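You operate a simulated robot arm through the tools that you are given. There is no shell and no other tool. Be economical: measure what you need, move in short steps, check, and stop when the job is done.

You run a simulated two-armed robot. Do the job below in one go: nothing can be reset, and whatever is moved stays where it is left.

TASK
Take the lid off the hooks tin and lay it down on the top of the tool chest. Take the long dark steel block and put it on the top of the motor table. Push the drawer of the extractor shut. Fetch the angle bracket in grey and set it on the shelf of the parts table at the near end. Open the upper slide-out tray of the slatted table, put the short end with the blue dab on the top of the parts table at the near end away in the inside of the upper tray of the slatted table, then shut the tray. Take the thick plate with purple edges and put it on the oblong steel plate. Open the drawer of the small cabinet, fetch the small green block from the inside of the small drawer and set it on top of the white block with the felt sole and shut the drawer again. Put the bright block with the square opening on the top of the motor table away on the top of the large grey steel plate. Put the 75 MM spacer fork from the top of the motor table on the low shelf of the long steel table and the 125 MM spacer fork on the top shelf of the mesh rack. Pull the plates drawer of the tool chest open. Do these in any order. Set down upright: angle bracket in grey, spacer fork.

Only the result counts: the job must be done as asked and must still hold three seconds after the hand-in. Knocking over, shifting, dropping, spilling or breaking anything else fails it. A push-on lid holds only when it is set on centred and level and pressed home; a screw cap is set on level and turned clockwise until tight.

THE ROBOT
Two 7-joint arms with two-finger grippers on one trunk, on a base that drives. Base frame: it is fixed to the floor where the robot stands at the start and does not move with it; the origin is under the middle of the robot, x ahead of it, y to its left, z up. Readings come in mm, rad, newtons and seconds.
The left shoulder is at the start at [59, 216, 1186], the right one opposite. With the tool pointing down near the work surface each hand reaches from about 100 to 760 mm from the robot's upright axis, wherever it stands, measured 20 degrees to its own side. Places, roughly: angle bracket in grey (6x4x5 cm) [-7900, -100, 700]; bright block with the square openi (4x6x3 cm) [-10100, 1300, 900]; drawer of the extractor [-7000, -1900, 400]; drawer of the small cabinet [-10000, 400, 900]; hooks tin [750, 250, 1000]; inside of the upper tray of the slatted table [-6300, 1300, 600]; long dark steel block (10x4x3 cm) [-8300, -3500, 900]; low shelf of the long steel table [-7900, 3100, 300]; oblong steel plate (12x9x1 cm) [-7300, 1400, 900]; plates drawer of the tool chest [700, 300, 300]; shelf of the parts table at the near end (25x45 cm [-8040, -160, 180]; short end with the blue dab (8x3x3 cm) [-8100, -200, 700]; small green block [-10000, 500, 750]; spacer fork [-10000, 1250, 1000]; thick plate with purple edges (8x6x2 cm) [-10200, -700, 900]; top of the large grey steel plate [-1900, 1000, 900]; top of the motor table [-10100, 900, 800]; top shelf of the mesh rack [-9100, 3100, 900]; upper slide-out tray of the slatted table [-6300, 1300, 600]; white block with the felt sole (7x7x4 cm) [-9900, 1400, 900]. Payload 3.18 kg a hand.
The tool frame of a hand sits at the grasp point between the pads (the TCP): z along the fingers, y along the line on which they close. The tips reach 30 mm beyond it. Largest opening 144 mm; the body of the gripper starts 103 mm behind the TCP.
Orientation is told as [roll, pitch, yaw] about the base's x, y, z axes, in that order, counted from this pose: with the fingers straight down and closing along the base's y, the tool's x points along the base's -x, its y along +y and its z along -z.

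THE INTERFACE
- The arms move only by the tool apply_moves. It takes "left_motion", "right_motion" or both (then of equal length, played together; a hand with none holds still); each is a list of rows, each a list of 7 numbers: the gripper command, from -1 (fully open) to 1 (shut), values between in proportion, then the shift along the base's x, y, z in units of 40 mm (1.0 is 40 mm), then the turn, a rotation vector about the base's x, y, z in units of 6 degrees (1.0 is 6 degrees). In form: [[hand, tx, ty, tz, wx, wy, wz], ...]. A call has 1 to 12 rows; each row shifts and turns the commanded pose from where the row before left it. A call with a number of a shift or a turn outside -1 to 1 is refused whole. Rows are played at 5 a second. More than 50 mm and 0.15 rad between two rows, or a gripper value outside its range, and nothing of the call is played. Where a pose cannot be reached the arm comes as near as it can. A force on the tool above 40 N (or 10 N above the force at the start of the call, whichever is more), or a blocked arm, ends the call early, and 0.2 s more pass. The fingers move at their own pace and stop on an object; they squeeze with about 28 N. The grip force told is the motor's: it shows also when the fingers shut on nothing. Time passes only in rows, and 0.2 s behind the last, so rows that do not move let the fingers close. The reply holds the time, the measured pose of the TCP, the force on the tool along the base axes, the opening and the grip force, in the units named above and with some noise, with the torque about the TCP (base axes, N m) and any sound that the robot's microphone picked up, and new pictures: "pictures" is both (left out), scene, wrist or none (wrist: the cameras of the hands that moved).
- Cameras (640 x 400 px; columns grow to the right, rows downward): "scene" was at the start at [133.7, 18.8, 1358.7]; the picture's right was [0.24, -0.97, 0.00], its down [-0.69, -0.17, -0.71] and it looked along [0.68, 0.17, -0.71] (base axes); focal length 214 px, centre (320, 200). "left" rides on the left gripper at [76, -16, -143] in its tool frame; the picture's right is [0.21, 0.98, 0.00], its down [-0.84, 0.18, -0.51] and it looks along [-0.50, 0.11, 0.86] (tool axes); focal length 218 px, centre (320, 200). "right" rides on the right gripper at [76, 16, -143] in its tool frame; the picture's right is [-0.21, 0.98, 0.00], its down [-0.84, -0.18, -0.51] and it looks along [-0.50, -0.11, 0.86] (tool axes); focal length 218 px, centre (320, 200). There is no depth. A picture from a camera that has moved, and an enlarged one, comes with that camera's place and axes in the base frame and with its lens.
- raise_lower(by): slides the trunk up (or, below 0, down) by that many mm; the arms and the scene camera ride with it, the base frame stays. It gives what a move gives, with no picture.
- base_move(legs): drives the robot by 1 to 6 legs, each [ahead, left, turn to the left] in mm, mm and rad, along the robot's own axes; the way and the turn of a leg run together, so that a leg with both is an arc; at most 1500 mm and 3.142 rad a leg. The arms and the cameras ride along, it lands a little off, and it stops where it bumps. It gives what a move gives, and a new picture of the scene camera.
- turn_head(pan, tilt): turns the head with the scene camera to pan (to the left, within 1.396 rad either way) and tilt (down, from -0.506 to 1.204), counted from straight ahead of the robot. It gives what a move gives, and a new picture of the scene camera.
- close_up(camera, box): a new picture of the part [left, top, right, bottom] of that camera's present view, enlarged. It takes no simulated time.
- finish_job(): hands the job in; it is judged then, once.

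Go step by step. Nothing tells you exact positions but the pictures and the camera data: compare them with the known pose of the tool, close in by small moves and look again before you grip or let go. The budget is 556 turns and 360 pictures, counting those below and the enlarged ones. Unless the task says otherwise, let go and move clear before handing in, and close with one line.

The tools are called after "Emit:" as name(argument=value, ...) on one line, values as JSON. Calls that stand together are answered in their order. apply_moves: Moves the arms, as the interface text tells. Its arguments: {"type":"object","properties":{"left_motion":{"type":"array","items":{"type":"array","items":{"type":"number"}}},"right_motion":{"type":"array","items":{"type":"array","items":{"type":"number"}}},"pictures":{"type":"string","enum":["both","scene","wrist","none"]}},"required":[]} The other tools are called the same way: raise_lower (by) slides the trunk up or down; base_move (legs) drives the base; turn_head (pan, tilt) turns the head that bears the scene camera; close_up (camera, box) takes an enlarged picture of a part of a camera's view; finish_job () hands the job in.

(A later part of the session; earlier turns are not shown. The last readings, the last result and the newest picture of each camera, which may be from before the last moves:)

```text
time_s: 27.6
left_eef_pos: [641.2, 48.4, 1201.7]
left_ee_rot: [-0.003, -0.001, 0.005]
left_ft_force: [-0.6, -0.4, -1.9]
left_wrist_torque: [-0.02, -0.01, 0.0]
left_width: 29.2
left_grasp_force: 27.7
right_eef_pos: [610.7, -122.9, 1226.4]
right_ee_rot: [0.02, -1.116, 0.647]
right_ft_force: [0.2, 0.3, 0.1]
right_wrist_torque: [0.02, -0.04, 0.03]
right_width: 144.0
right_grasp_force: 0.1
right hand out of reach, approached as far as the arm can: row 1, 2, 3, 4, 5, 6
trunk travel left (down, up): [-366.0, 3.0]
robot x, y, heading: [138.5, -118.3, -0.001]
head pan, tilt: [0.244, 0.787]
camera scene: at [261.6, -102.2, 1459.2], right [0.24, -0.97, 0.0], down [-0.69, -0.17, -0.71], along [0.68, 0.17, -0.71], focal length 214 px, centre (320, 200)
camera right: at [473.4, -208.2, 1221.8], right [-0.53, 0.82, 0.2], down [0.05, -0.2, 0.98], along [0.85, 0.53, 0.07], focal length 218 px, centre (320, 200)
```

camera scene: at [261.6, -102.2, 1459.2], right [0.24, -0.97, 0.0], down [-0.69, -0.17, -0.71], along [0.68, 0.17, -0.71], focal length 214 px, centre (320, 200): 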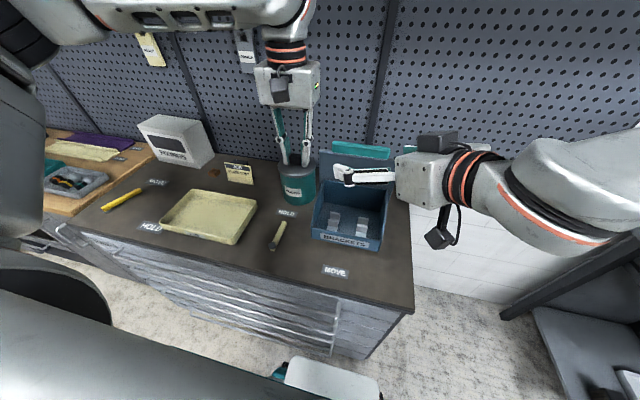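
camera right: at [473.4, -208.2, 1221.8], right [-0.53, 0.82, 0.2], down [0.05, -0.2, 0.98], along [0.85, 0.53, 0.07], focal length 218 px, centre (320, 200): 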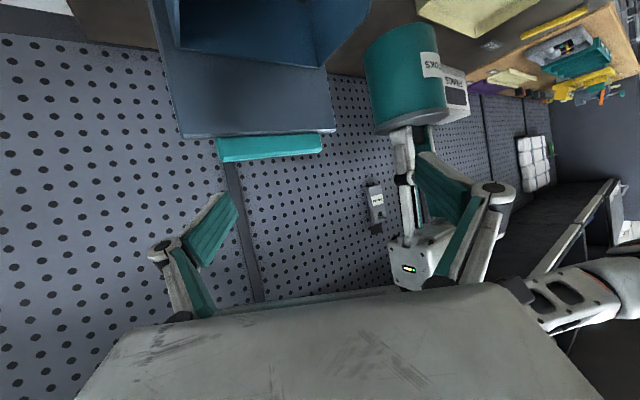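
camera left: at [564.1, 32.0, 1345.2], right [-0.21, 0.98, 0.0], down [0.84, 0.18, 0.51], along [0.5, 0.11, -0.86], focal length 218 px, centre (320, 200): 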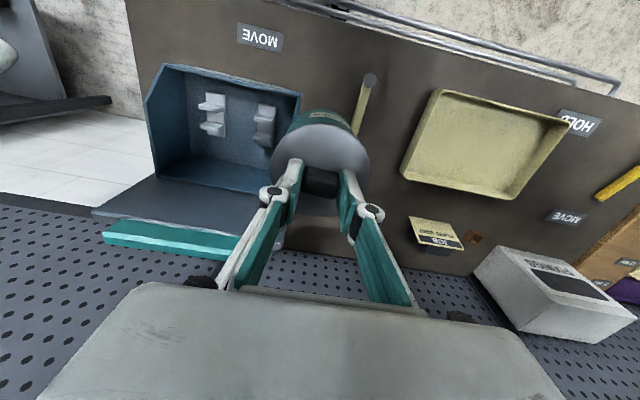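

Emit:
apply_moves(left_motion=[[1, 0.7, 0, 0.5, 0, 0, 0], [1, 0.7, 0, 0.5, 0, 0, 0], [1, 0, 0, 0, 0, 0, 0], [1, 0, 0, 0, 0, 0, 0], [1, 0, 0, 0, 0, 0, 0], [1, 0, 0, 0, 0, 0, 0]], right_motion=[[-1, 0, 0, 0, -0.6, 0.8, 0], [-1, 0, 0, 0, -0.6, 0.8, 0], [-1, 0, 1, 0, 0, 0, 0], [-1, 0, 1, 0, 0, 0, 0], [-1, 0, 0.7, 0, 0, 0, 0], [-1, 0, 0, 0, 0, 0, 0]], pictures="both")

```text
time_s: 29.0
left_eef_pos: [666.6, 76.2, 1241.9]
left_ee_rot: [0.0, -0.002, 0.002]
left_ft_force: [-0.4, 0.4, -1.3]
left_wrist_torque: [0.03, -0.02, 0.0]
left_width: 29.2
left_grasp_force: 27.9
left hand out of reach, approached as far as the arm can: row 1, 2
right_eef_pos: [607.6, -13.8, 1227.6]
right_ee_rot: [0.024, -0.912, 0.643]
right_ft_force: [-0.5, 0.1, 0.2]
right_wrist_torque: [0.02, 0.0, 0.01]
right_width: 144.1
right_grasp_force: 0.1
trunk travel left (down, up): [-366.0, 3.0]
robot x, y, heading: [141.4, -125.5, 0.005]
head pan, tilt: [0.244, 0.787]
camera scene: at [261.8, -103.0, 1459.2], right [0.24, -0.97, 0.0], down [-0.69, -0.17, -0.71], along [0.68, 0.17, -0.71], focal length 214 px, centre (320, 200)
camera right: at [473.9, -98.9, 1255.9], right [-0.5, 0.85, 0.18], down [0.21, -0.08, 0.97], along [0.84, 0.52, -0.14], focal length 218 px, centre (320, 200)
camera left: at [588.7, 60.2, 1385.2], right [-0.21, 0.98, 0.0], down [0.84, 0.18, 0.51], along [0.5, 0.11, -0.86], focal length 218 px, centre (320, 200)
```

scene: 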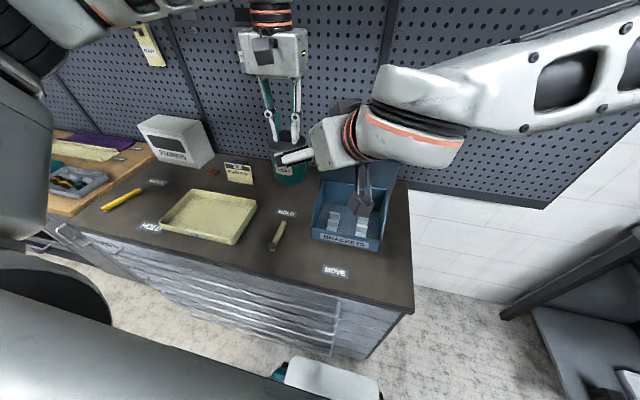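
right: 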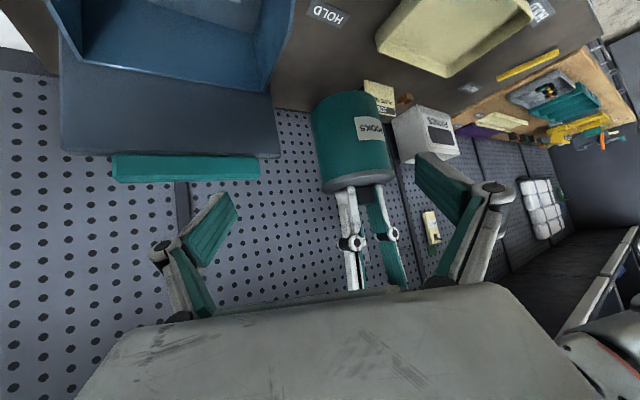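
left: 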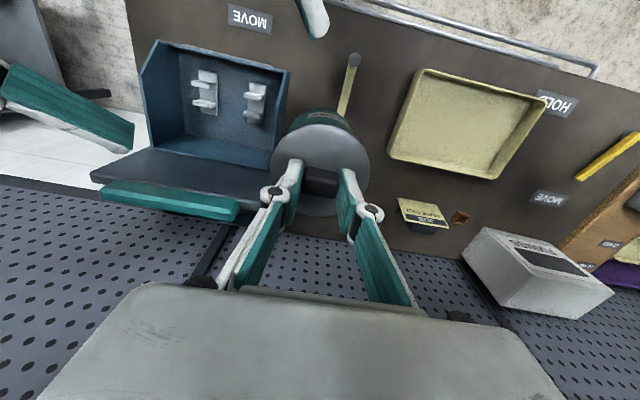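

Emit:
apply_moves(right_motion=[[-1, -0.55, 0.75, 0, 0, 0, 0], [-1, 0.64, 0.47, -0.5, 0, 0, 0], [-1, 0.6, 0.45, -0.5, 0, 0, 0], [-1, 0, 0, 0, 0, 0, 0]], pictures="both")

```text
time_s: 30.0
left_eef_pos: [664.8, 76.5, 1240.8]
left_ee_rot: [-0.002, -0.002, 0.004]
left_ft_force: [0.4, -0.5, -1.3]
left_wrist_torque: [-0.01, -0.03, 0.04]
left_width: 28.9
left_grasp_force: 27.6
right_eef_pos: [637.4, 52.9, 1187.4]
right_ee_rot: [0.022, -0.912, 0.645]
right_ft_force: [0.7, -0.4, 0.0]
right_wrist_torque: [0.02, -0.01, 0.02]
right_width: 143.8
right_grasp_force: 0.0
trunk travel left (down, up): [-366.0, 3.0]
robot x, y, heading: [139.2, -122.6, 0.001]
head pan, tilt: [0.244, 0.787]
camera scene: at [261.5, -102.7, 1459.3], right [0.24, -0.97, 0.0], down [-0.69, -0.17, -0.71], along [0.68, 0.17, -0.71], focal length 214 px, centre (320, 200)
camera right: at [501.8, -32.2, 1215.1], right [-0.5, 0.85, 0.18], down [0.21, -0.08, 0.97], along [0.84, 0.52, -0.14], focal length 218 px, centre (320, 200)
```

scene: 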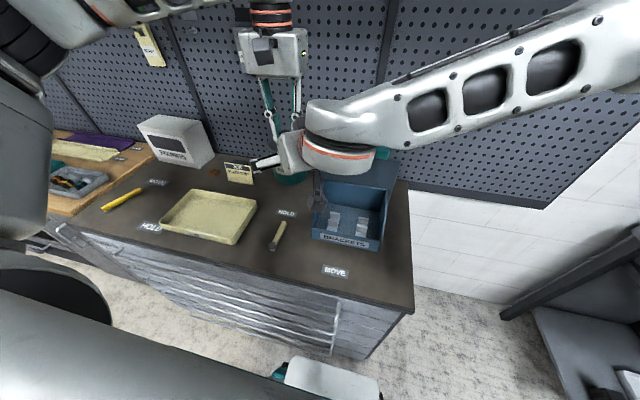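
right: 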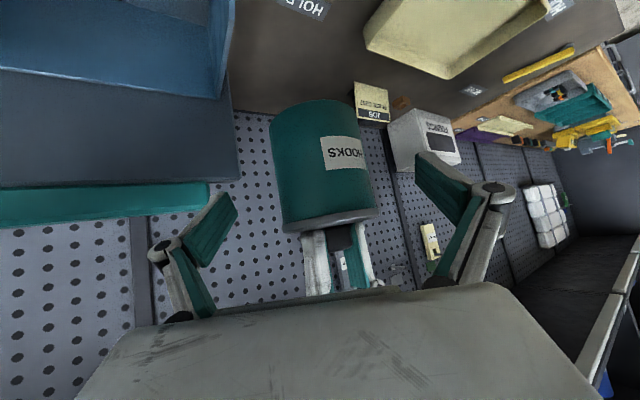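

Emit:
apply_moves(right_motion=[[-1, 0.35, 0.28, -0.35, 0, 0, 0], [-1, 0.35, 0.28, -0.35, 0, 0, 0], [-1, 0, 0, 0, 0, 0, 0], [0, 0, 0, 0, 0, 0, 0], [0.2, 0, 0, 0, 0, 0, 0]], pictures="wrist")

```text
time_s: 31.2
left_eef_pos: [665.7, 78.1, 1241.4]
left_ee_rot: [-0.001, -0.001, 0.003]
left_ft_force: [2.4, -1.9, -2.3]
left_wrist_torque: [0.02, -0.13, -0.03]
left_width: 29.2
left_grasp_force: 27.7
right_eef_pos: [664.7, 76.0, 1159.6]
right_ee_rot: [0.022, -0.91, 0.646]
right_ft_force: [-2.9, 1.5, 2.0]
right_wrist_torque: [-0.09, -0.13, 0.05]
right_width: 81.7
right_grasp_force: 28.1
trunk travel left (down, up): [-366.0, 3.0]
robot x, y, heading: [139.6, -121.7, -0.001]
head pan, tilt: [0.244, 0.787]
camera right: at [529.9, -9.5, 1187.6], right [-0.5, 0.85, 0.18], down [0.21, -0.08, 0.97], along [0.84, 0.53, -0.14], focal length 218 px, centre (320, 200)
```

right: 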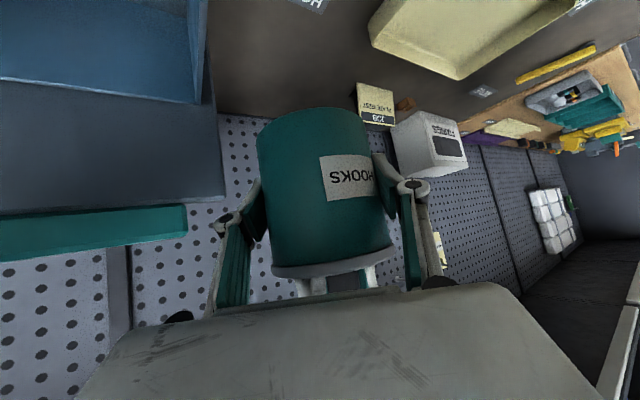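

Body gripped at 82 mm. Now I pull the lid up with the left hand.

Emit:
apply_moves(left_motion=[[1, 0, 0, 0, 0, 0, 0], [1, 0, 0, 0.2, 0, 0, 0], [1, 0, 0, 0.2, 0, 0, 0], [1, 0, 0, 0.3, 0, 0, 0], [1, 0, 0, 0, 0, 0, 0]], right_motion=[[1, 0, 0, 0, 0, 0, 0], [1, 0, 0, 0, 0, 0, 0], [1, 0, 0, 0, 0, 0, 0], [1, 0, 0, 0, 0, 0, 0], [1, 0, 0, 0, 0, 0, 0]], pictures="wrist")

```text
time_s: 32.4
left_eef_pos: [667.2, 77.9, 1268.9]
left_ee_rot: [-0.001, 0.0, 0.005]
left_ft_force: [-0.8, -0.3, -0.2]
left_wrist_torque: [0.03, 0.02, -0.01]
left_width: 29.2
left_grasp_force: 28.3
right_eef_pos: [665.3, 75.1, 1159.0]
right_ee_rot: [0.021, -0.909, 0.646]
right_ft_force: [-0.7, 0.3, -0.3]
right_wrist_torque: [-0.01, -0.03, -0.03]
right_width: 81.8
right_grasp_force: 27.7
trunk travel left (down, up): [-366.0, 3.0]
robot x, y, heading: [141.0, -121.2, 0.005]
head pan, tilt: [0.244, 0.787]
heard: snap
camera right: at [530.2, -9.7, 1187.5], right [-0.5, 0.85, 0.18], down [0.21, -0.08, 0.97], along [0.84, 0.52, -0.14], focal length 218 px, centre (320, 200)
camera left: at [588.6, 61.6, 1412.8], right [-0.21, 0.98, 0.0], down [0.84, 0.18, 0.51], along [0.5, 0.11, -0.86], focal length 218 px, centre (320, 200)
```

right: 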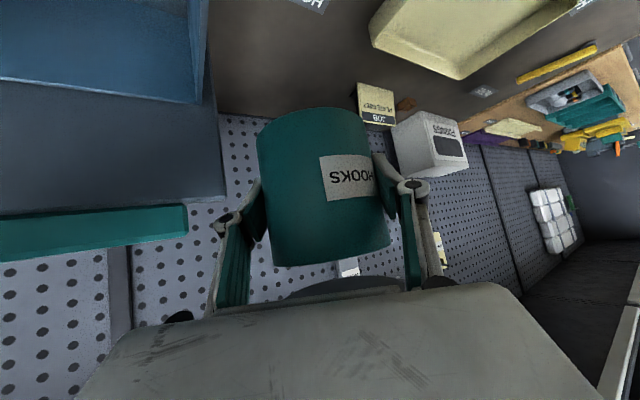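
left: 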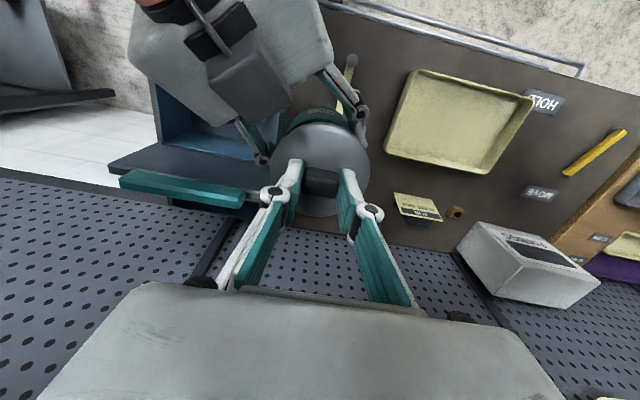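

The lid snapped off. I raise it, move the right hand with the tin away to the right, then take the lid down to a free spot near (575, 45).

Emit:
apply_moves(left_motion=[[1, 0, 0, 1, 0, 0, 0], [1, 0, 0, 0, 0, 0, 0], [1, 0, 0, 0, 0, 0, 0], [1, 0, 0, 0, 0, 0, 0], [1, 0, 0, 0, 0, 0, 0], [1, 0, 0, 0, 0, 0, 0], [1, -0.5, 0, 0, 0, 0, 0], [1, -1, -0.3, 0, 0, 0, 0], [1, -0.7, -0.5, -0.5, 0, 0, 0], [1, 0, 0, -1, 0, 0, 0], [1, 0, 0, -1, 0, 0, 0], [1, 0, 0, 0, 0, 0, 0]], right_motion=[[1, 0, 0, 0, 0, 0, 0], [1, 0, -0.6, 0, 0, 0, 0], [1, 0, -1, 0, 0, 0, 0], [1, 0, -1, 0, 0, 0, 0], [1, 0, -1, 0, 0, 0, 0], [1, 0, -1, 0, 0, 0, 0], [1, 0, -1, 0, 0, 0, 0], [1, 0, -0.6, 0, 0, 0, 0], [1, 0, 0, 0, 0, 0, 0], [1, 0, 0, 0, 0, 0, 0], [1, 0, 0, 0, 0, 0, 0], [1, 0, 0, 0, 0, 0, 0]], pictures="both")

```text
time_s: 35.0
left_eef_pos: [601.9, 62.1, 1192.3]
left_ee_rot: [-0.003, -0.003, 0.003]
left_ft_force: [0.3, -0.9, -1.3]
left_wrist_torque: [-0.01, 0.04, 0.01]
left_width: 28.9
left_grasp_force: 27.8
left hand out of reach, approached as far as the arm can: row 1, 8
right_eef_pos: [665.4, -172.8, 1159.0]
right_ee_rot: [0.023, -0.91, 0.649]
right_ft_force: [-0.8, 0.8, -0.2]
right_wrist_torque: [0.01, 0.02, -0.01]
right_width: 81.4
right_grasp_force: 28.5
trunk travel left (down, up): [-366.0, 3.0]
robot x, y, heading: [141.0, -122.4, 0.001]
head pan, tilt: [0.244, 0.787]
camera scene: at [261.8, -101.8, 1459.2], right [0.24, -0.97, 0.0], down [-0.69, -0.17, -0.71], along [0.68, 0.17, -0.71], focal length 214 px, centre (320, 200)
camera right: at [530.3, -256.9, 1186.9], right [-0.5, 0.85, 0.18], down [0.21, -0.08, 0.97], along [0.84, 0.52, -0.14], focal length 218 px, centre (320, 200)
camera left: at [524.2, 45.3, 1336.2], right [-0.21, 0.98, 0.0], down [0.84, 0.18, 0.51], along [0.5, 0.11, -0.86], focal length 218 px, centre (320, 200)
```

scene: 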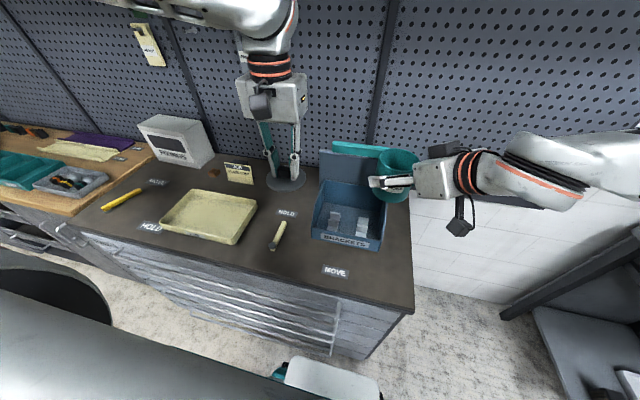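
right: 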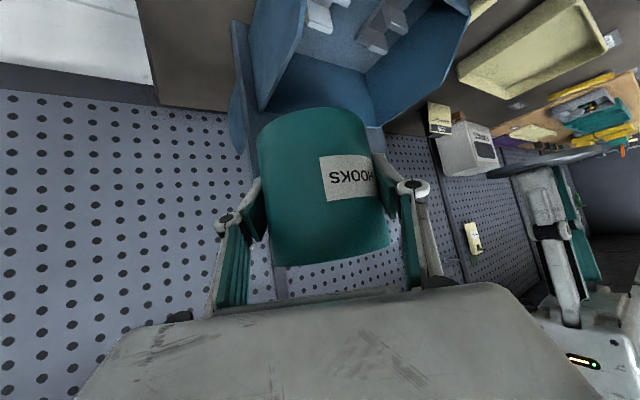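
left: 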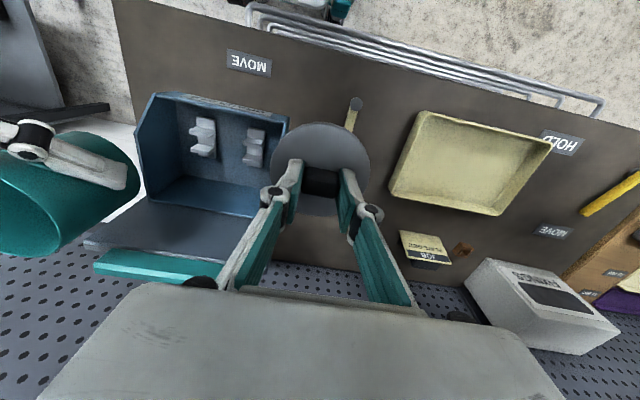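

Emit:
apply_moves(left_motion=[[1, -0.6, -0.3, 0, 0, 0, 0], [1, -0.45, -0.2, -0.8, 0, 0, 0], [1, 0, 0, -1, 0, 0, 0], [1, 0, 0, -1, 0, 0, 0], [1, 0, 0, -1, 0, 0, 0], [1, 0, 0, -1, 0, 0, 0], [1, 0, 0, 0, 0, 0, 0]], pictures="both")

```text
time_s: 36.6
left_eef_pos: [558.3, 47.0, 1003.2]
left_ee_rot: [-0.003, -0.002, 0.002]
left_ft_force: [-0.4, -0.6, -1.3]
left_wrist_torque: [0.01, 0.0, -0.01]
left_width: 29.1
left_grasp_force: 28.1
left hand out of reach, approached as far as the arm can: row 6
right_eef_pos: [665.4, -171.5, 1157.2]
right_ee_rot: [0.02, -0.909, 0.646]
right_ft_force: [0.3, -1.2, 0.9]
right_wrist_torque: [-0.03, 0.01, 0.01]
right_width: 81.9
right_grasp_force: 27.8
trunk travel left (down, up): [-366.0, 3.0]
robot x, y, heading: [142.9, -123.9, 0.004]
head pan, tilt: [0.244, 0.787]
camera scene: at [261.7, -102.3, 1459.3], right [0.24, -0.97, 0.0], down [-0.69, -0.17, -0.71], along [0.68, 0.17, -0.71], focal length 214 px, centre (320, 200)
camera left: at [480.8, 30.6, 1147.3], right [-0.21, 0.98, 0.0], down [0.84, 0.18, 0.51], along [0.5, 0.11, -0.86], focal length 218 px, centre (320, 200)
```

scene: 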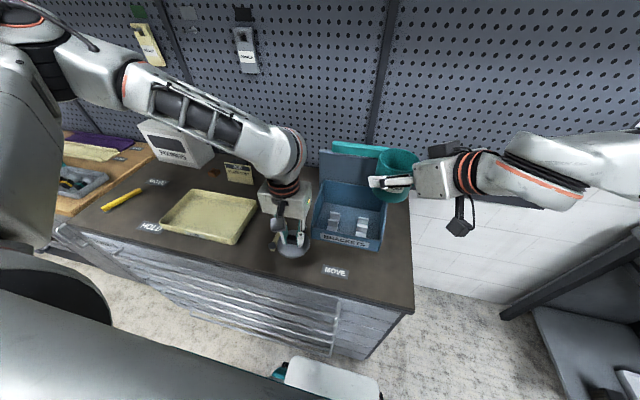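
left: 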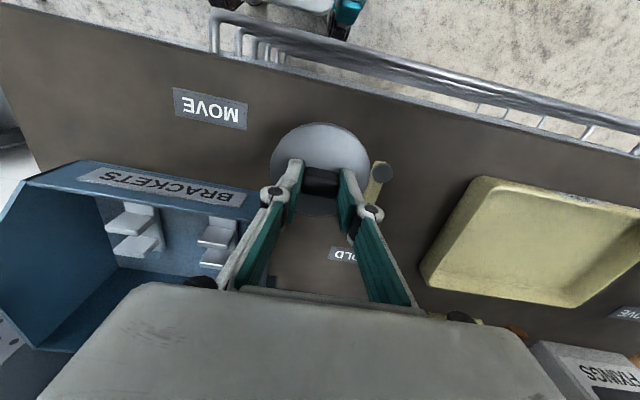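

Emit:
raise_lower(by=-40)

Emit:
apply_moves(left_motion=[[1, -0.1, -0.15, 0, 0, 0, 0], [1, 0, 0, -0.15, 0, 0, 0], [1, 0, 0, -0.15, 0, 0, 0], [1, 0, 0, -0.1, 0, 0, 0], [1, 0, 0, -0.1, 0, 0, 0], [1, 0, 0, 0, 0, 0, 0]], pictures="both")

```text
time_s: 37.4
left_eef_pos: [557.7, 47.0, 964.1]
left_ee_rot: [-0.003, -0.001, 0.003]
left_ft_force: [-0.2, -0.3, -0.6]
left_wrist_torque: [0.0, -0.02, -0.01]
left_width: 29.0
left_grasp_force: 28.5
right_eef_pos: [665.1, -172.3, 1119.4]
right_ee_rot: [0.019, -0.911, 0.646]
right_ft_force: [0.9, -0.2, -0.7]
right_wrist_torque: [0.01, 0.01, -0.04]
right_width: 81.2
right_grasp_force: 27.7
trunk travel left (down, up): [-326.0, 43.0]
robot x, y, heading: [139.5, -120.9, 0.004]
head pan, tilt: [0.244, 0.787]
```

```text
time_s: 38.8
left_eef_pos: [552.4, 52.7, 949.7]
left_ee_rot: [-0.004, -0.002, 0.004]
left_ft_force: [0.4, -0.3, -0.5]
left_wrist_torque: [0.01, 0.01, 0.01]
left_width: 28.7
left_grasp_force: 28.3
left hand out of reach, approached as far as the arm can: row 1, 3, 5
right_eef_pos: [665.3, -171.4, 1119.2]
right_ee_rot: [0.02, -0.909, 0.647]
right_ft_force: [-1.2, 0.0, 0.1]
right_wrist_torque: [-0.01, -0.02, -0.01]
right_width: 81.5
right_grasp_force: 28.3
trunk travel left (down, up): [-326.0, 43.0]
robot x, y, heading: [144.1, -122.7, 0.002]
head pan, tilt: [0.244, 0.787]
camera scene: at [261.5, -102.0, 1420.0], right [0.24, -0.97, 0.0], down [-0.69, -0.17, -0.71], along [0.68, 0.17, -0.71], focal length 214 px, centre (320, 200)
camera left: at [474.7, 36.8, 1094.0], right [-0.21, 0.98, -0.01], down [0.84, 0.19, 0.51], along [0.5, 0.1, -0.86], focal length 218 px, centre (320, 200)
```

scene: 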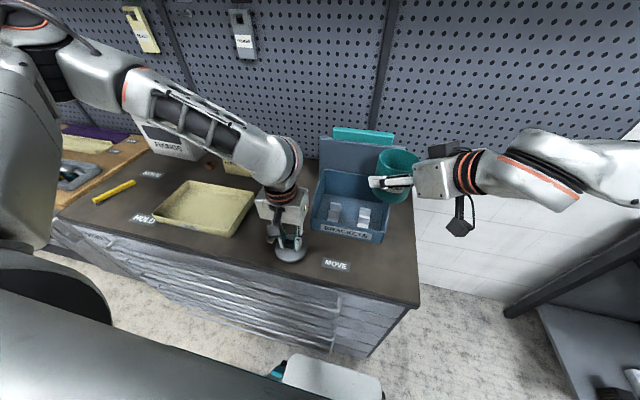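
left: 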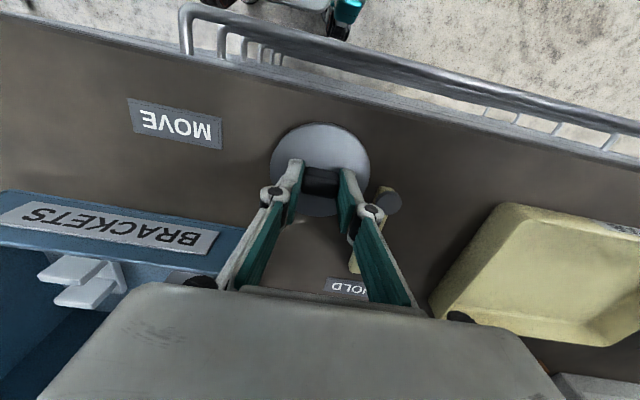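

Emit:
base_move(legs=[[0, -18, 0]])

Emit:
close_up(camera="scene", box=[230, 170, 350, 280])

Emit:
close_up(camera="left", box=[180, 80, 440, 300])

```text
time_s: 39.6
left_eef_pos: [552.3, 34.4, 949.2]
left_ee_rot: [-0.005, -0.001, 0.003]
left_ft_force: [0.5, -0.8, -0.6]
left_wrist_torque: [0.02, 0.0, 0.01]
left_width: 29.2
left_grasp_force: 28.3
right_eef_pos: [665.0, -191.5, 1119.0]
right_ee_rot: [0.022, -0.911, 0.645]
right_ft_force: [0.2, 0.0, -0.7]
right_wrist_torque: [0.03, -0.02, 0.04]
right_width: 81.6
right_grasp_force: 27.8
trunk travel left (down, up): [-326.0, 43.0]
robot x, y, heading: [140.9, -137.5, 0.001]
head pan, tilt: [0.244, 0.787]
camera scene: at [261.5, -120.6, 1420.1], right [0.24, -0.97, 0.0], down [-0.69, -0.17, -0.71], along [0.68, 0.17, -0.71], focal length 214 px, centre (320, 200)
```

scene: 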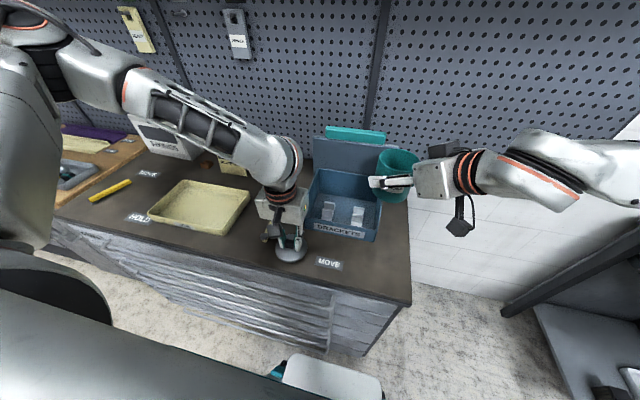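

```text
3.64 times, centred on (290, 225) of scene
camera zoom: at [261.5, -120.6, 1420.1], right [0.24, -0.97, 0.0], down [-0.69, -0.17, -0.71], along [0.68, 0.17, -0.71], focal length 780 px, centre (429, 109)
```

zoom: 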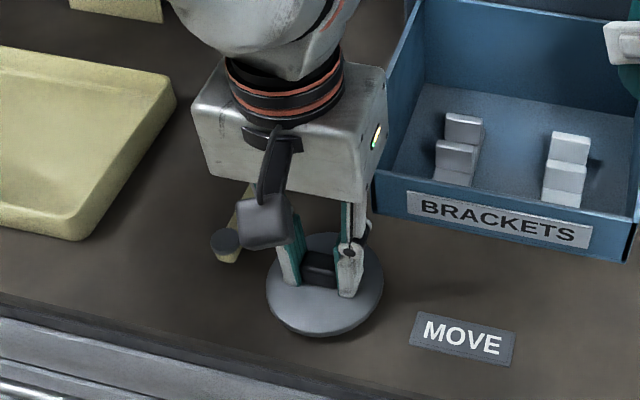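

```text
1.82 times, centred on (310, 190) of left
camera zoom: at [474.7, 18.4, 1094.2], right [-0.21, 0.98, 0.0], down [0.84, 0.19, 0.51], along [0.5, 0.1, -0.86], focal length 397 px, centre (338, 218)
```

zoom: 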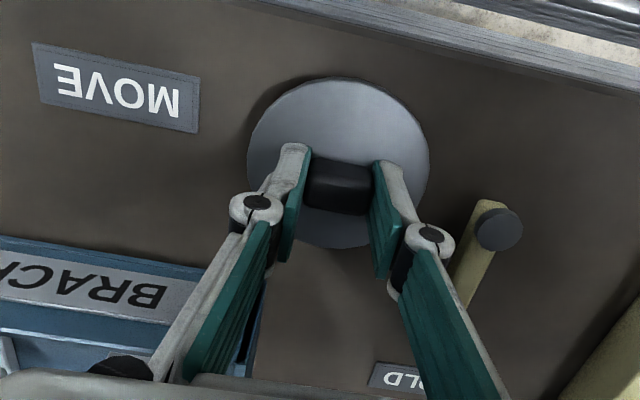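

Emit:
raise_lower(by=-5)

Emit:
raise_lower(by=-4)

```text
time_s: 40.2
left_eef_pos: [552.0, 36.1, 946.0]
left_ee_rot: [-0.004, 0.0, 0.004]
left_ft_force: [-0.8, -0.9, -0.4]
left_wrist_torque: [0.0, -0.03, 0.04]
left_width: 28.8
left_grasp_force: 28.4
right_eef_pos: [665.2, -190.2, 1115.3]
right_ee_rot: [0.022, -0.911, 0.648]
right_ft_force: [0.0, -0.4, 0.8]
right_wrist_torque: [0.03, 0.0, 0.03]
right_width: 81.4
right_grasp_force: 28.6
trunk travel left (down, up): [-321.0, 48.0]
robot x, y, heading: [142.6, -138.4, 0.001]
head pan, tilt: [0.244, 0.787]
```

```text
time_s: 40.7
left_eef_pos: [552.8, 36.0, 941.3]
left_ee_rot: [-0.005, -0.002, 0.003]
left_ft_force: [0.3, -0.7, 0.0]
left_wrist_torque: [-0.02, -0.04, 0.0]
left_width: 28.9
left_grasp_force: 28.0
right_eef_pos: [665.4, -190.5, 1109.8]
right_ee_rot: [0.021, -0.908, 0.647]
right_ft_force: [-0.4, 0.5, 0.2]
right_wrist_torque: [-0.03, -0.05, -0.03]
right_width: 81.5
right_grasp_force: 28.2
trunk travel left (down, up): [-317.0, 52.0]
robot x, y, heading: [144.8, -139.6, 0.004]
head pan, tilt: [0.244, 0.787]
```

Emit:
raise_lower(by=-3)

Emit:
raise_lower(by=-3)

Emit:
close_up(camera="scene", box=[230, 170, 350, 280])

```text
time_s: 41.2
left_eef_pos: [551.2, 35.9, 939.0]
left_ee_rot: [-0.005, -0.001, 0.003]
left_ft_force: [0.7, 0.0, -0.1]
left_wrist_torque: [0.0, -0.01, -0.02]
left_width: 28.8
left_grasp_force: 28.6
right_eef_pos: [664.9, -189.9, 1106.6]
right_ee_rot: [0.02, -0.912, 0.647]
right_ft_force: [-0.5, 0.3, -0.9]
right_wrist_torque: [0.02, -0.02, 0.04]
right_width: 81.4
right_grasp_force: 28.2
trunk travel left (down, up): [-314.0, 55.0]
robot x, y, heading: [140.2, -137.5, 0.001]
head pan, tilt: [0.244, 0.787]
```

```text
time_s: 41.8
left_eef_pos: [552.6, 35.3, 937.9]
left_ee_rot: [-0.005, -0.004, 0.003]
left_ft_force: [-1.7, 5.8, 25.6]
left_wrist_torque: [0.32, 0.4, 0.02]
left_width: 28.9
left_grasp_force: 27.7
right_eef_pos: [664.7, -190.1, 1103.8]
right_ee_rot: [0.022, -0.912, 0.647]
right_ft_force: [0.1, -0.5, 0.1]
right_wrist_torque: [-0.03, -0.01, 0.02]
right_width: 81.7
right_grasp_force: 28.6
trunk travel left (down, up): [-311.0, 58.0]
robot x, y, heading: [140.1, -136.9, 0.005]
head pan, tilt: [0.244, 0.787]
```

```text
3.64 times, centred on (290, 225) of scene
camera zoom: at [261.6, -119.6, 1405.3], right [0.24, -0.97, 0.0], down [-0.69, -0.17, -0.71], along [0.69, 0.17, -0.71], focal length 780 px, centre (429, 109)
```

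zoom: 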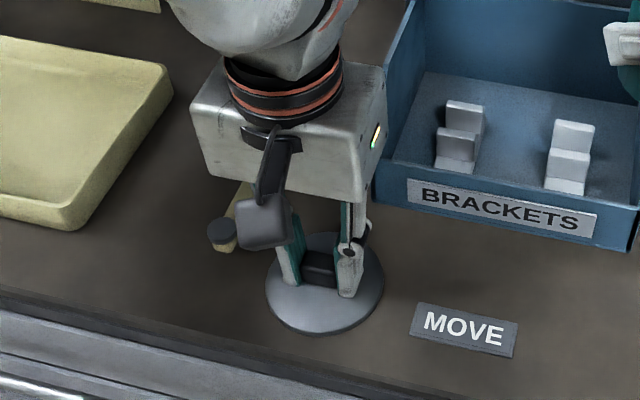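

Lid is on the chest. I relieve, open and lift off.

Emit:
raise_lower(by=2)

Emit:
apply_moves(left_motion=[[0.3, 0, 0, 0, 0, 0, 0], [0.3, 0, 0, 0, 0, 0, 0], [0.3, 0, 0, 0.5, 0, 0, 0], [0.3, 0, 0, 1, 0, 0, 0], [0.3, 0, 0, 1, 0, 0, 0], [0.3, 0, 0.5, 1, 0, 0, 0], [0.3, 0, 1, 0, 0, 0, 0], [-0.5, 0, 1, 0, 0, 0, 0]], pictures="both")

```text
time_s: 42.3
left_eef_pos: [553.0, 35.3, 938.1]
left_ee_rot: [-0.005, -0.002, 0.002]
left_ft_force: [2.2, -0.3, 11.8]
left_wrist_torque: [0.09, -0.14, -0.02]
left_width: 29.0
left_grasp_force: 27.8
right_eef_pos: [663.9, -190.6, 1106.1]
right_ee_rot: [0.021, -0.909, 0.645]
right_ft_force: [-0.1, 0.9, 0.9]
right_wrist_torque: [-0.04, 0.0, 0.0]
right_width: 81.5
right_grasp_force: 28.0
trunk travel left (down, up): [-313.0, 56.0]
robot x, y, heading: [140.0, -138.4, 0.005]
head pan, tilt: [0.244, 0.787]
```

```text
time_s: 44.1
left_eef_pos: [550.4, 136.0, 1077.3]
left_ee_rot: [-0.007, -0.001, 0.003]
left_ft_force: [-0.6, 0.3, -0.4]
left_wrist_torque: [-0.04, -0.03, -0.02]
left_width: 108.0
left_grasp_force: 0.1
right_eef_pos: [664.7, -188.3, 1105.7]
right_ee_rot: [0.022, -0.908, 0.647]
right_ft_force: [0.0, 0.5, -0.4]
right_wrist_torque: [-0.01, -0.02, 0.01]
right_width: 81.4
right_grasp_force: 28.0
trunk travel left (down, up): [-313.0, 56.0]
robot x, y, heading: [138.6, -136.1, 0.002]
head pan, tilt: [0.244, 0.787]
camera scene: at [261.8, -118.9, 1407.0], right [0.24, -0.97, 0.0], down [-0.69, -0.17, -0.71], along [0.68, 0.17, -0.71], focal length 214 px, centre (320, 200)
camera left: at [473.7, 120.5, 1221.0], right [-0.21, 0.98, -0.01], down [0.84, 0.19, 0.51], along [0.5, 0.1, -0.86], focal length 218 px, centre (320, 200)
```

scene: 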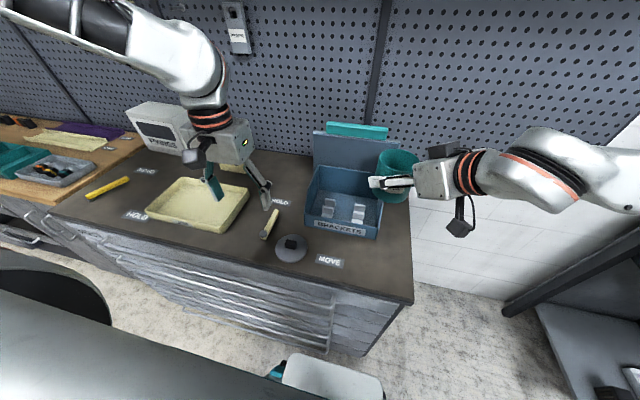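
left: 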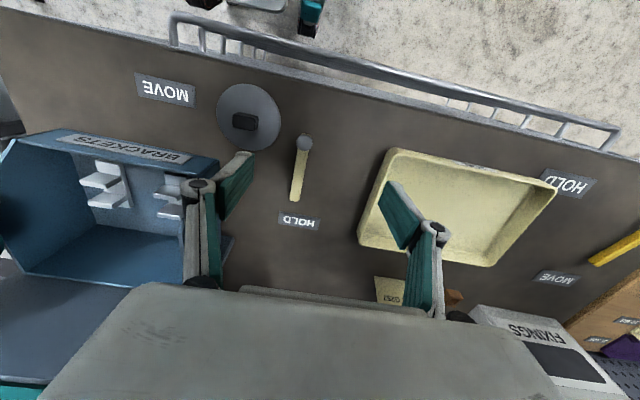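

Lid is laid on the chest. Next: raise the trunk, bring the tin back to the middle, and transfer it to the left hand (yawed -45°) to return it to its place.

Emit:
raise_lower(by=50)

Emit:
apply_moves(left_motion=[[-0.8, 0, 0, 1, 0, 0, -1], [-0.8, 0.5, 0, 1, 0, 0, -1], [-0.8, 0.5, 0, 0.5, 0, 0, -1], [-0.8, 0.5, 0, 0.3, 0, 0, -1], [-0.8, 0.5, 0, 0, 0, 0, -1], [-0.8, 0.5, 0, 0, 0, 0, -1], [-0.8, 0, 0, 0, 0, 0, -1], [-0.8, 0, 0, 0, 0, 0, -0.5], [-0.8, 0, 0, 0, 0, 0, 0]], right_motion=[[1, 0, 0, -0.1, 0, 0, 0], [1, 0, 0, -0.2, 0, 0, 0], [1, 0, 0, -0.2, 0, 0, 0], [1, 0, 0, 0, 0, 0, 0], [1, 0, 0, 0, 0, 0, 0], [1, 0, 0, 0, 0, 0, 0], [1, 0, 0, 0, 0, 0, 0], [1, 0, 0, 0, 0, 0, 0], [1, 0, 0, 0, 0, 0, 0]], pictures="scene")

```text
time_s: 45.0
left_eef_pos: [552.1, 134.9, 1126.9]
left_ee_rot: [-0.004, -0.003, 0.004]
left_ft_force: [0.1, 0.1, 0.0]
left_wrist_torque: [0.01, -0.01, 0.0]
left_width: 108.0
left_grasp_force: 0.1
right_eef_pos: [665.4, -190.0, 1155.4]
right_ee_rot: [0.022, -0.91, 0.648]
right_ft_force: [0.3, -0.9, -0.2]
right_wrist_torque: [0.01, -0.02, 0.01]
right_width: 81.5
right_grasp_force: 28.3
trunk travel left (down, up): [-363.0, 6.0]
robot x, y, heading: [140.9, -139.2, -0.003]
head pan, tilt: [0.244, 0.787]
```

```text
time_s: 47.0
left_eef_pos: [651.6, 136.0, 1239.0]
left_ee_rot: [-0.005, -0.003, -0.784]
left_ft_force: [0.1, 0.7, 0.3]
left_wrist_torque: [-0.03, 0.0, -0.02]
left_width: 129.5
left_grasp_force: 0.2
right_eef_pos: [665.0, -188.9, 1135.5]
right_ee_rot: [0.021, -0.907, 0.648]
right_ft_force: [0.0, -0.4, 0.4]
right_wrist_torque: [-0.01, -0.07, 0.01]
right_width: 81.2
right_grasp_force: 27.8
trunk travel left (down, up): [-363.0, 6.0]
robot x, y, heading: [139.4, -140.3, 0.002]
head pan, tilt: [0.244, 0.787]
camera scene: at [261.5, -119.7, 1456.4], right [0.24, -0.97, 0.0], down [-0.69, -0.17, -0.71], along [0.68, 0.17, -0.71], focal length 214 px, centre (320, 200)
```

scene: 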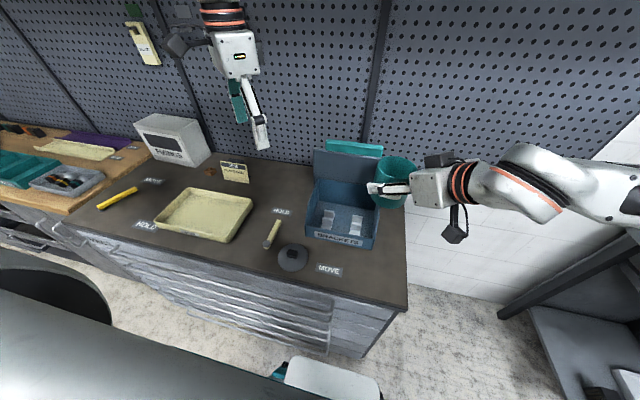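

Emit:
apply_moves(left_motion=[[-0.8, 0, -1, 0, 0, 0, 0], [-0.8, 0, -0.9, 0, 0, 0, 0], [-0.8, 0, 0, 0, 0, 0, 0], [-0.8, 0, 0, 0, 0, 0, 0], [-0.8, 0, 0, 0, 0, 0, 0], [-0.8, 0, 0, 0, 0, 0, 0], [-0.8, 0, 0, 0, 0, 0, 0], [-0.8, 0, 0, 0, 0, 0, 0]], right_motion=[[1, -0.1, 0.5, 0, 0, 0, 0], [1, -0.15, 1, 0, 0, 0, 0], [1, 0, 1, 0, 0, 0, 0], [1, 0, 1, 0, 0, 0, 0], [1, 0, 1, 0, 0, 0, 0], [1, 0, 1, 0, 0, 0, 0], [1, 0, 0.6, 0, 0, 0, 0], [1, 0, 0, 0, 0, 0, 0]], pictures="both")

```text
time_s: 48.8
left_eef_pos: [652.4, 58.6, 1240.1]
left_ee_rot: [-0.006, -0.004, -0.781]
left_ft_force: [3.9, 0.6, 0.8]
left_wrist_torque: [-0.01, 0.07, 0.04]
left_width: 134.4
left_grasp_force: 0.1
right_eef_pos: [655.7, 54.9, 1137.2]
right_ee_rot: [0.023, -0.911, 0.648]
right_ft_force: [-3.8, -1.7, -0.2]
right_wrist_torque: [0.16, -0.51, -0.02]
right_width: 81.2
right_grasp_force: 27.4
trunk travel left (down, up): [-363.0, 6.0]
robot x, y, heading: [142.7, -137.1, 0.002]
head pan, tilt: [0.244, 0.787]
camera scene: at [261.7, -120.2, 1456.4], right [0.24, -0.97, 0.0], down [-0.69, -0.17, -0.71], along [0.68, 0.17, -0.71], focal length 214 px, centre (320, 200)
camera right: at [520.7, -30.1, 1164.6], right [-0.5, 0.85, 0.18], down [0.21, -0.08, 0.97], along [0.84, 0.53, -0.14], focal length 218 px, centre (320, 200)
camera left: at [586.0, 101.2, 1383.6], right [0.54, 0.84, -0.01], down [0.73, -0.46, 0.51], along [0.43, -0.28, -0.86], focal length 218 px, centre (320, 200)
```

scene: 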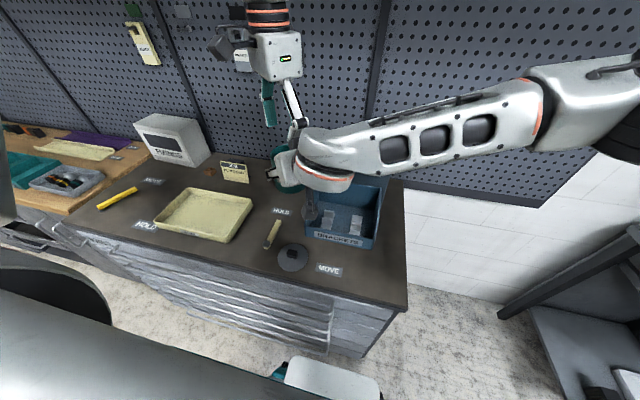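
right: 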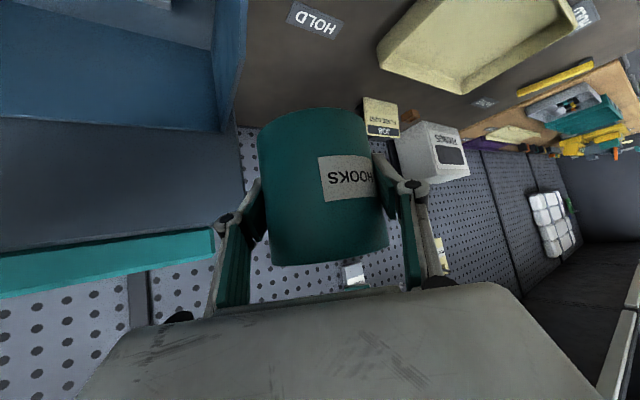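
left: 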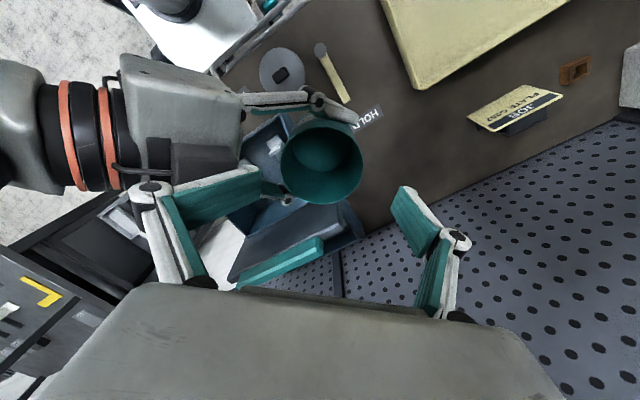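

Emit:
apply_moves(left_motion=[[-0.36, 0, 0, 0.2, 0, 0, 0], [-0.36, 0, 0, 0, 0, 0, 0], [-0.36, 0, 0, -0.4, 0, 0, 0], [-0.36, 0, 0, -0.4, 0, 0, 0]], pictures="wrist")

```text
time_s: 49.8
left_eef_pos: [653.9, 59.9, 1219.6]
left_ee_rot: [-0.003, -0.01, -0.778]
left_ft_force: [10.9, 9.9, 33.3]
left_wrist_torque: [-2.28, 2.34, 0.06]
left_width: 114.4
left_grasp_force: 4.0
right_eef_pos: [656.0, 53.9, 1130.8]
right_ee_rot: [0.02, -0.902, 0.649]
right_ft_force: [-10.7, -9.7, -33.6]
right_wrist_torque: [2.93, -3.29, 0.03]
right_width: 81.7
right_grasp_force: 28.1
trunk travel left (down, up): [-363.0, 6.0]
robot x, y, heading: [138.3, -140.0, 0.002]
head pan, tilt: [0.244, 0.787]
camera left: at [586.0, 102.8, 1361.8], right [0.54, 0.84, -0.01], down [0.72, -0.46, 0.51], along [0.43, -0.28, -0.86], focal length 218 px, centre (320, 200)
```

left: 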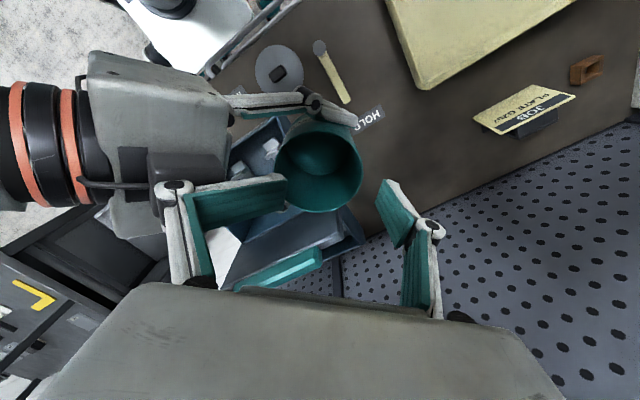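

The left finger fouls a box on the right gripper. I'll separate, and instead put the tin back directly with the right hand after driving the base left.

Emit:
apply_moves(left_motion=[[-0.6, 0, 0, 1, 0, 0, 0], [-0.6, 0, 0.3, 0.5, 0, 0, 0], [-0.6, 0, 1, 0, 0, 0, 1], [-0.6, -0.5, 1, 0, 0, 0, 1], [-0.6, -0.5, 1, 0, 0, 0, 1], [-0.6, -0.5, 1, 0, 0, 0, 1], [-0.6, -0.5, 1, 0, 0, 0, 1], [-0.6, -0.5, 1, 0, 0, 0, 1], [-0.6, -0.5, 0.5, 0, 0, 0, 1], [-0.6, -0.5, 0, 0, 0, 0, 0.5], [-0.6, 0, 0, 0, 0, 0, 0]], pictures="none")

Emit:
apply_moves(right_motion=[[1, 0, -0.5, 0.5, 0, 0, 0], [1, 0, -0.5, 0, 0, 0, 0], [1, 0, -0.6, 0, 0, 0, 0], [1, 0, -1, 0, 0, 0, 0], [1, 0, 0, 0, 0, 0, 0]], pictures="wrist")

```text
time_s: 52.2
left_eef_pos: [524.3, 347.8, 1275.7]
left_ee_rot: [-0.002, -0.009, -0.015]
left_ft_force: [0.5, -0.2, 0.8]
left_wrist_torque: [-0.01, -0.01, 0.03]
left_width: 115.4
left_grasp_force: 0.0
left hand out of reach, approached as far as the arm can: row 10
right_eef_pos: [656.6, 56.1, 1134.7]
right_ee_rot: [0.021, -0.91, 0.647]
right_ft_force: [-0.1, 0.5, -0.3]
right_wrist_torque: [-0.03, 0.02, -0.02]
right_width: 81.4
right_grasp_force: 28.1
trunk travel left (down, up): [-363.0, 6.0]
robot x, y, heading: [144.0, -141.3, 0.002]
head pan, tilt: [0.244, 0.787]
```

```text
time_s: 53.4
left_eef_pos: [524.2, 349.0, 1273.8]
left_ee_rot: [-0.003, -0.011, -0.016]
left_ft_force: [-0.4, 0.4, -0.2]
left_wrist_torque: [0.0, -0.01, -0.02]
left_width: 115.2
left_grasp_force: 0.0
right_eef_pos: [655.3, -48.2, 1156.2]
right_ee_rot: [0.021, -0.91, 0.647]
right_ft_force: [0.3, 1.2, 0.4]
right_wrist_torque: [0.01, 0.02, -0.01]
right_width: 81.3
right_grasp_force: 27.5
trunk travel left (down, up): [-363.0, 6.0]
robot x, y, heading: [144.0, -139.9, 0.003]
head pan, tilt: [0.244, 0.787]
camera right: at [520.8, -133.5, 1185.0], right [-0.5, 0.85, 0.18], down [0.21, -0.08, 0.97], along [0.84, 0.52, -0.14], focal length 218 px, centre (320, 200)
```

right: 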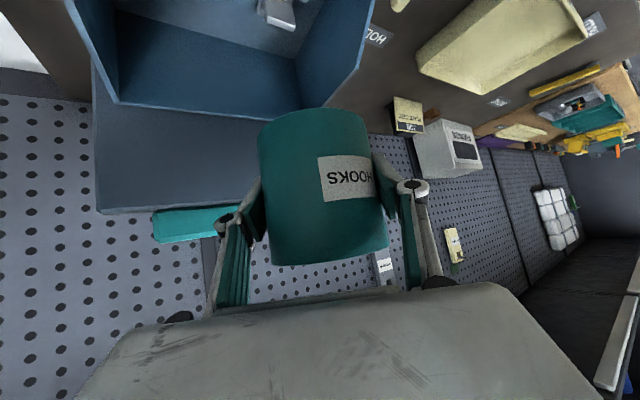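

Emit:
base_move(legs=[[-70, 0, 0], [0, 480, 0]])

```text
time_s: 58.7
left_eef_pos: [458.0, 823.9, 1274.9]
left_ee_rot: [-0.003, -0.01, -0.019]
left_ft_force: [1.1, -0.8, 0.1]
left_wrist_torque: [-0.03, -0.01, 0.03]
left_width: 115.2
left_grasp_force: 0.1
right_eef_pos: [587.5, 425.2, 1157.3]
right_ee_rot: [0.02, -0.908, 0.642]
right_ft_force: [-0.1, -0.4, 0.2]
right_wrist_torque: [0.0, -0.05, -0.01]
right_width: 81.0
right_grasp_force: 27.6
trunk travel left (down, up): [-363.0, 6.0]
robot x, y, heading: [74.2, 340.6, 0.001]
head pan, tilt: [0.244, 0.787]
camera scene: at [192.4, 358.4, 1456.4], right [0.24, -0.97, 0.0], down [-0.69, -0.17, -0.71], along [0.68, 0.17, -0.71], focal length 214 px, centre (320, 200)
```

scene: 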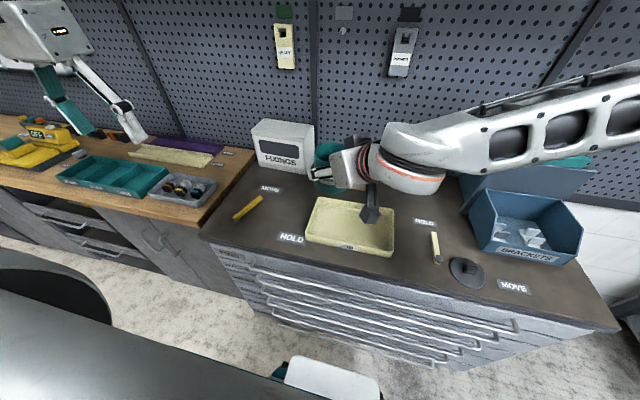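

Emit:
apply_moves(right_motion=[[1, 0, -1, 0, 0, 0, 0], [1, 0, -1, 0, 0, 0, 0], [1, 0, -1, 0, 0, 0, 0], [1, 0, -1, 0, 0, 0, 0], [1, 0, -1, 0, 0, 0, 0], [1, 0, -0.2, 0, 0, 0, 0], [1, 0, 0, 0, 0, 0, 0]], pictures="none")

Emit:
base_move(legs=[[65, 0, 0]])

Emit:
apply_moves(right_motion=[[1, 1, 0, 0, 0, 0, 0], [1, 1, 0, 0, 0, 0, 0], [1, 1, 0, 0, 0, 0, 0], [1, 0, 0, -1, 0, 0, 0], [1, 0, 0, -1, 0, 0, 0], [1, 0, 0, 0, 0, 0, 0]], pictures="both")

```text
time_s: 60.3
left_eef_pos: [456.3, 824.1, 1276.3]
left_ee_rot: [-0.004, -0.011, -0.02]
left_ft_force: [-0.2, 0.3, 0.4]
left_wrist_torque: [0.01, -0.01, 0.0]
left_width: 115.1
left_grasp_force: 0.0
right_eef_pos: [587.0, 217.3, 1157.5]
right_ee_rot: [0.021, -0.909, 0.64]
right_ft_force: [-0.6, -0.1, 0.2]
right_wrist_torque: [0.01, -0.03, -0.02]
right_width: 81.2
right_grasp_force: 27.9
trunk travel left (down, up): [-363.0, 6.0]
robot x, y, heading: [75.5, 343.2, -0.005]
head pan, tilt: [0.244, 0.787]
```

```text
time_s: 61.3
left_eef_pos: [522.4, 824.1, 1275.4]
left_ee_rot: [-0.003, -0.008, -0.021]
left_ft_force: [0.1, -1.0, -0.8]
left_wrist_torque: [-0.01, 0.07, 0.02]
left_width: 115.1
left_grasp_force: 0.1
right_eef_pos: [652.7, 218.2, 1156.7]
right_ee_rot: [0.023, -0.909, 0.642]
right_ft_force: [0.1, -0.3, 0.0]
right_wrist_torque: [0.04, -0.03, 0.02]
right_width: 80.8
right_grasp_force: 27.8
trunk travel left (down, up): [-363.0, 6.0]
robot x, y, heading: [135.9, 338.7, -0.003]
head pan, tilt: [0.244, 0.787]
camera scene: at [258.4, 358.0, 1456.2], right [0.24, -0.97, 0.0], down [-0.69, -0.17, -0.7], along [0.68, 0.17, -0.71], focal length 214 px, centre (320, 200)
```

scene: 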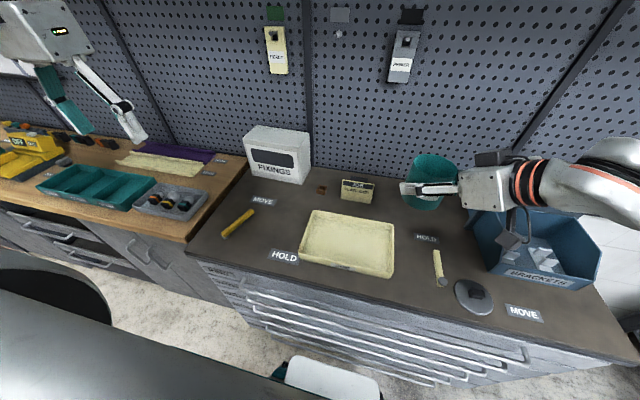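

```text
time_s: 62.7
left_eef_pos: [521.7, 825.3, 1275.6]
left_ee_rot: [-0.004, -0.011, -0.019]
left_ft_force: [-1.2, 0.5, 0.8]
left_wrist_torque: [0.0, -0.02, -0.03]
left_width: 115.2
left_grasp_force: 0.0
right_eef_pos: [771.9, 217.3, 1075.8]
right_ee_rot: [0.021, -0.909, 0.64]
right_ft_force: [-0.4, 0.2, 0.5]
right_wrist_torque: [0.0, 0.04, 0.0]
right_width: 80.9
right_grasp_force: 28.2
trunk travel left (down, up): [-363.0, 6.0]
robot x, y, heading: [138.0, 339.1, -0.003]
head pan, tilt: [0.244, 0.787]
camera scene: at [256.3, 358.2, 1456.4], right [0.24, -0.97, 0.0], down [-0.69, -0.17, -0.71], along [0.69, 0.17, -0.71], focal length 214 px, centre (320, 200)
camera right: at [635.6, 133.4, 1104.6], right [-0.5, 0.85, 0.18], down [0.21, -0.08, 0.97], along [0.84, 0.52, -0.14], focal length 218 px, centre (320, 200)
```

scene: 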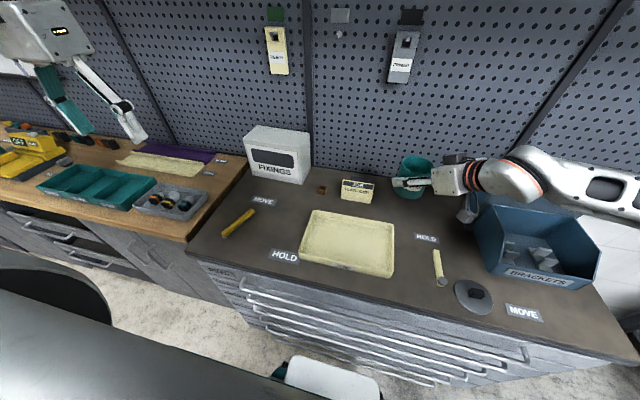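
right: 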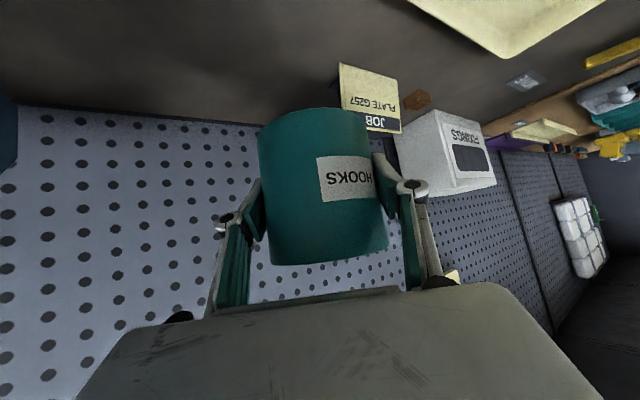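

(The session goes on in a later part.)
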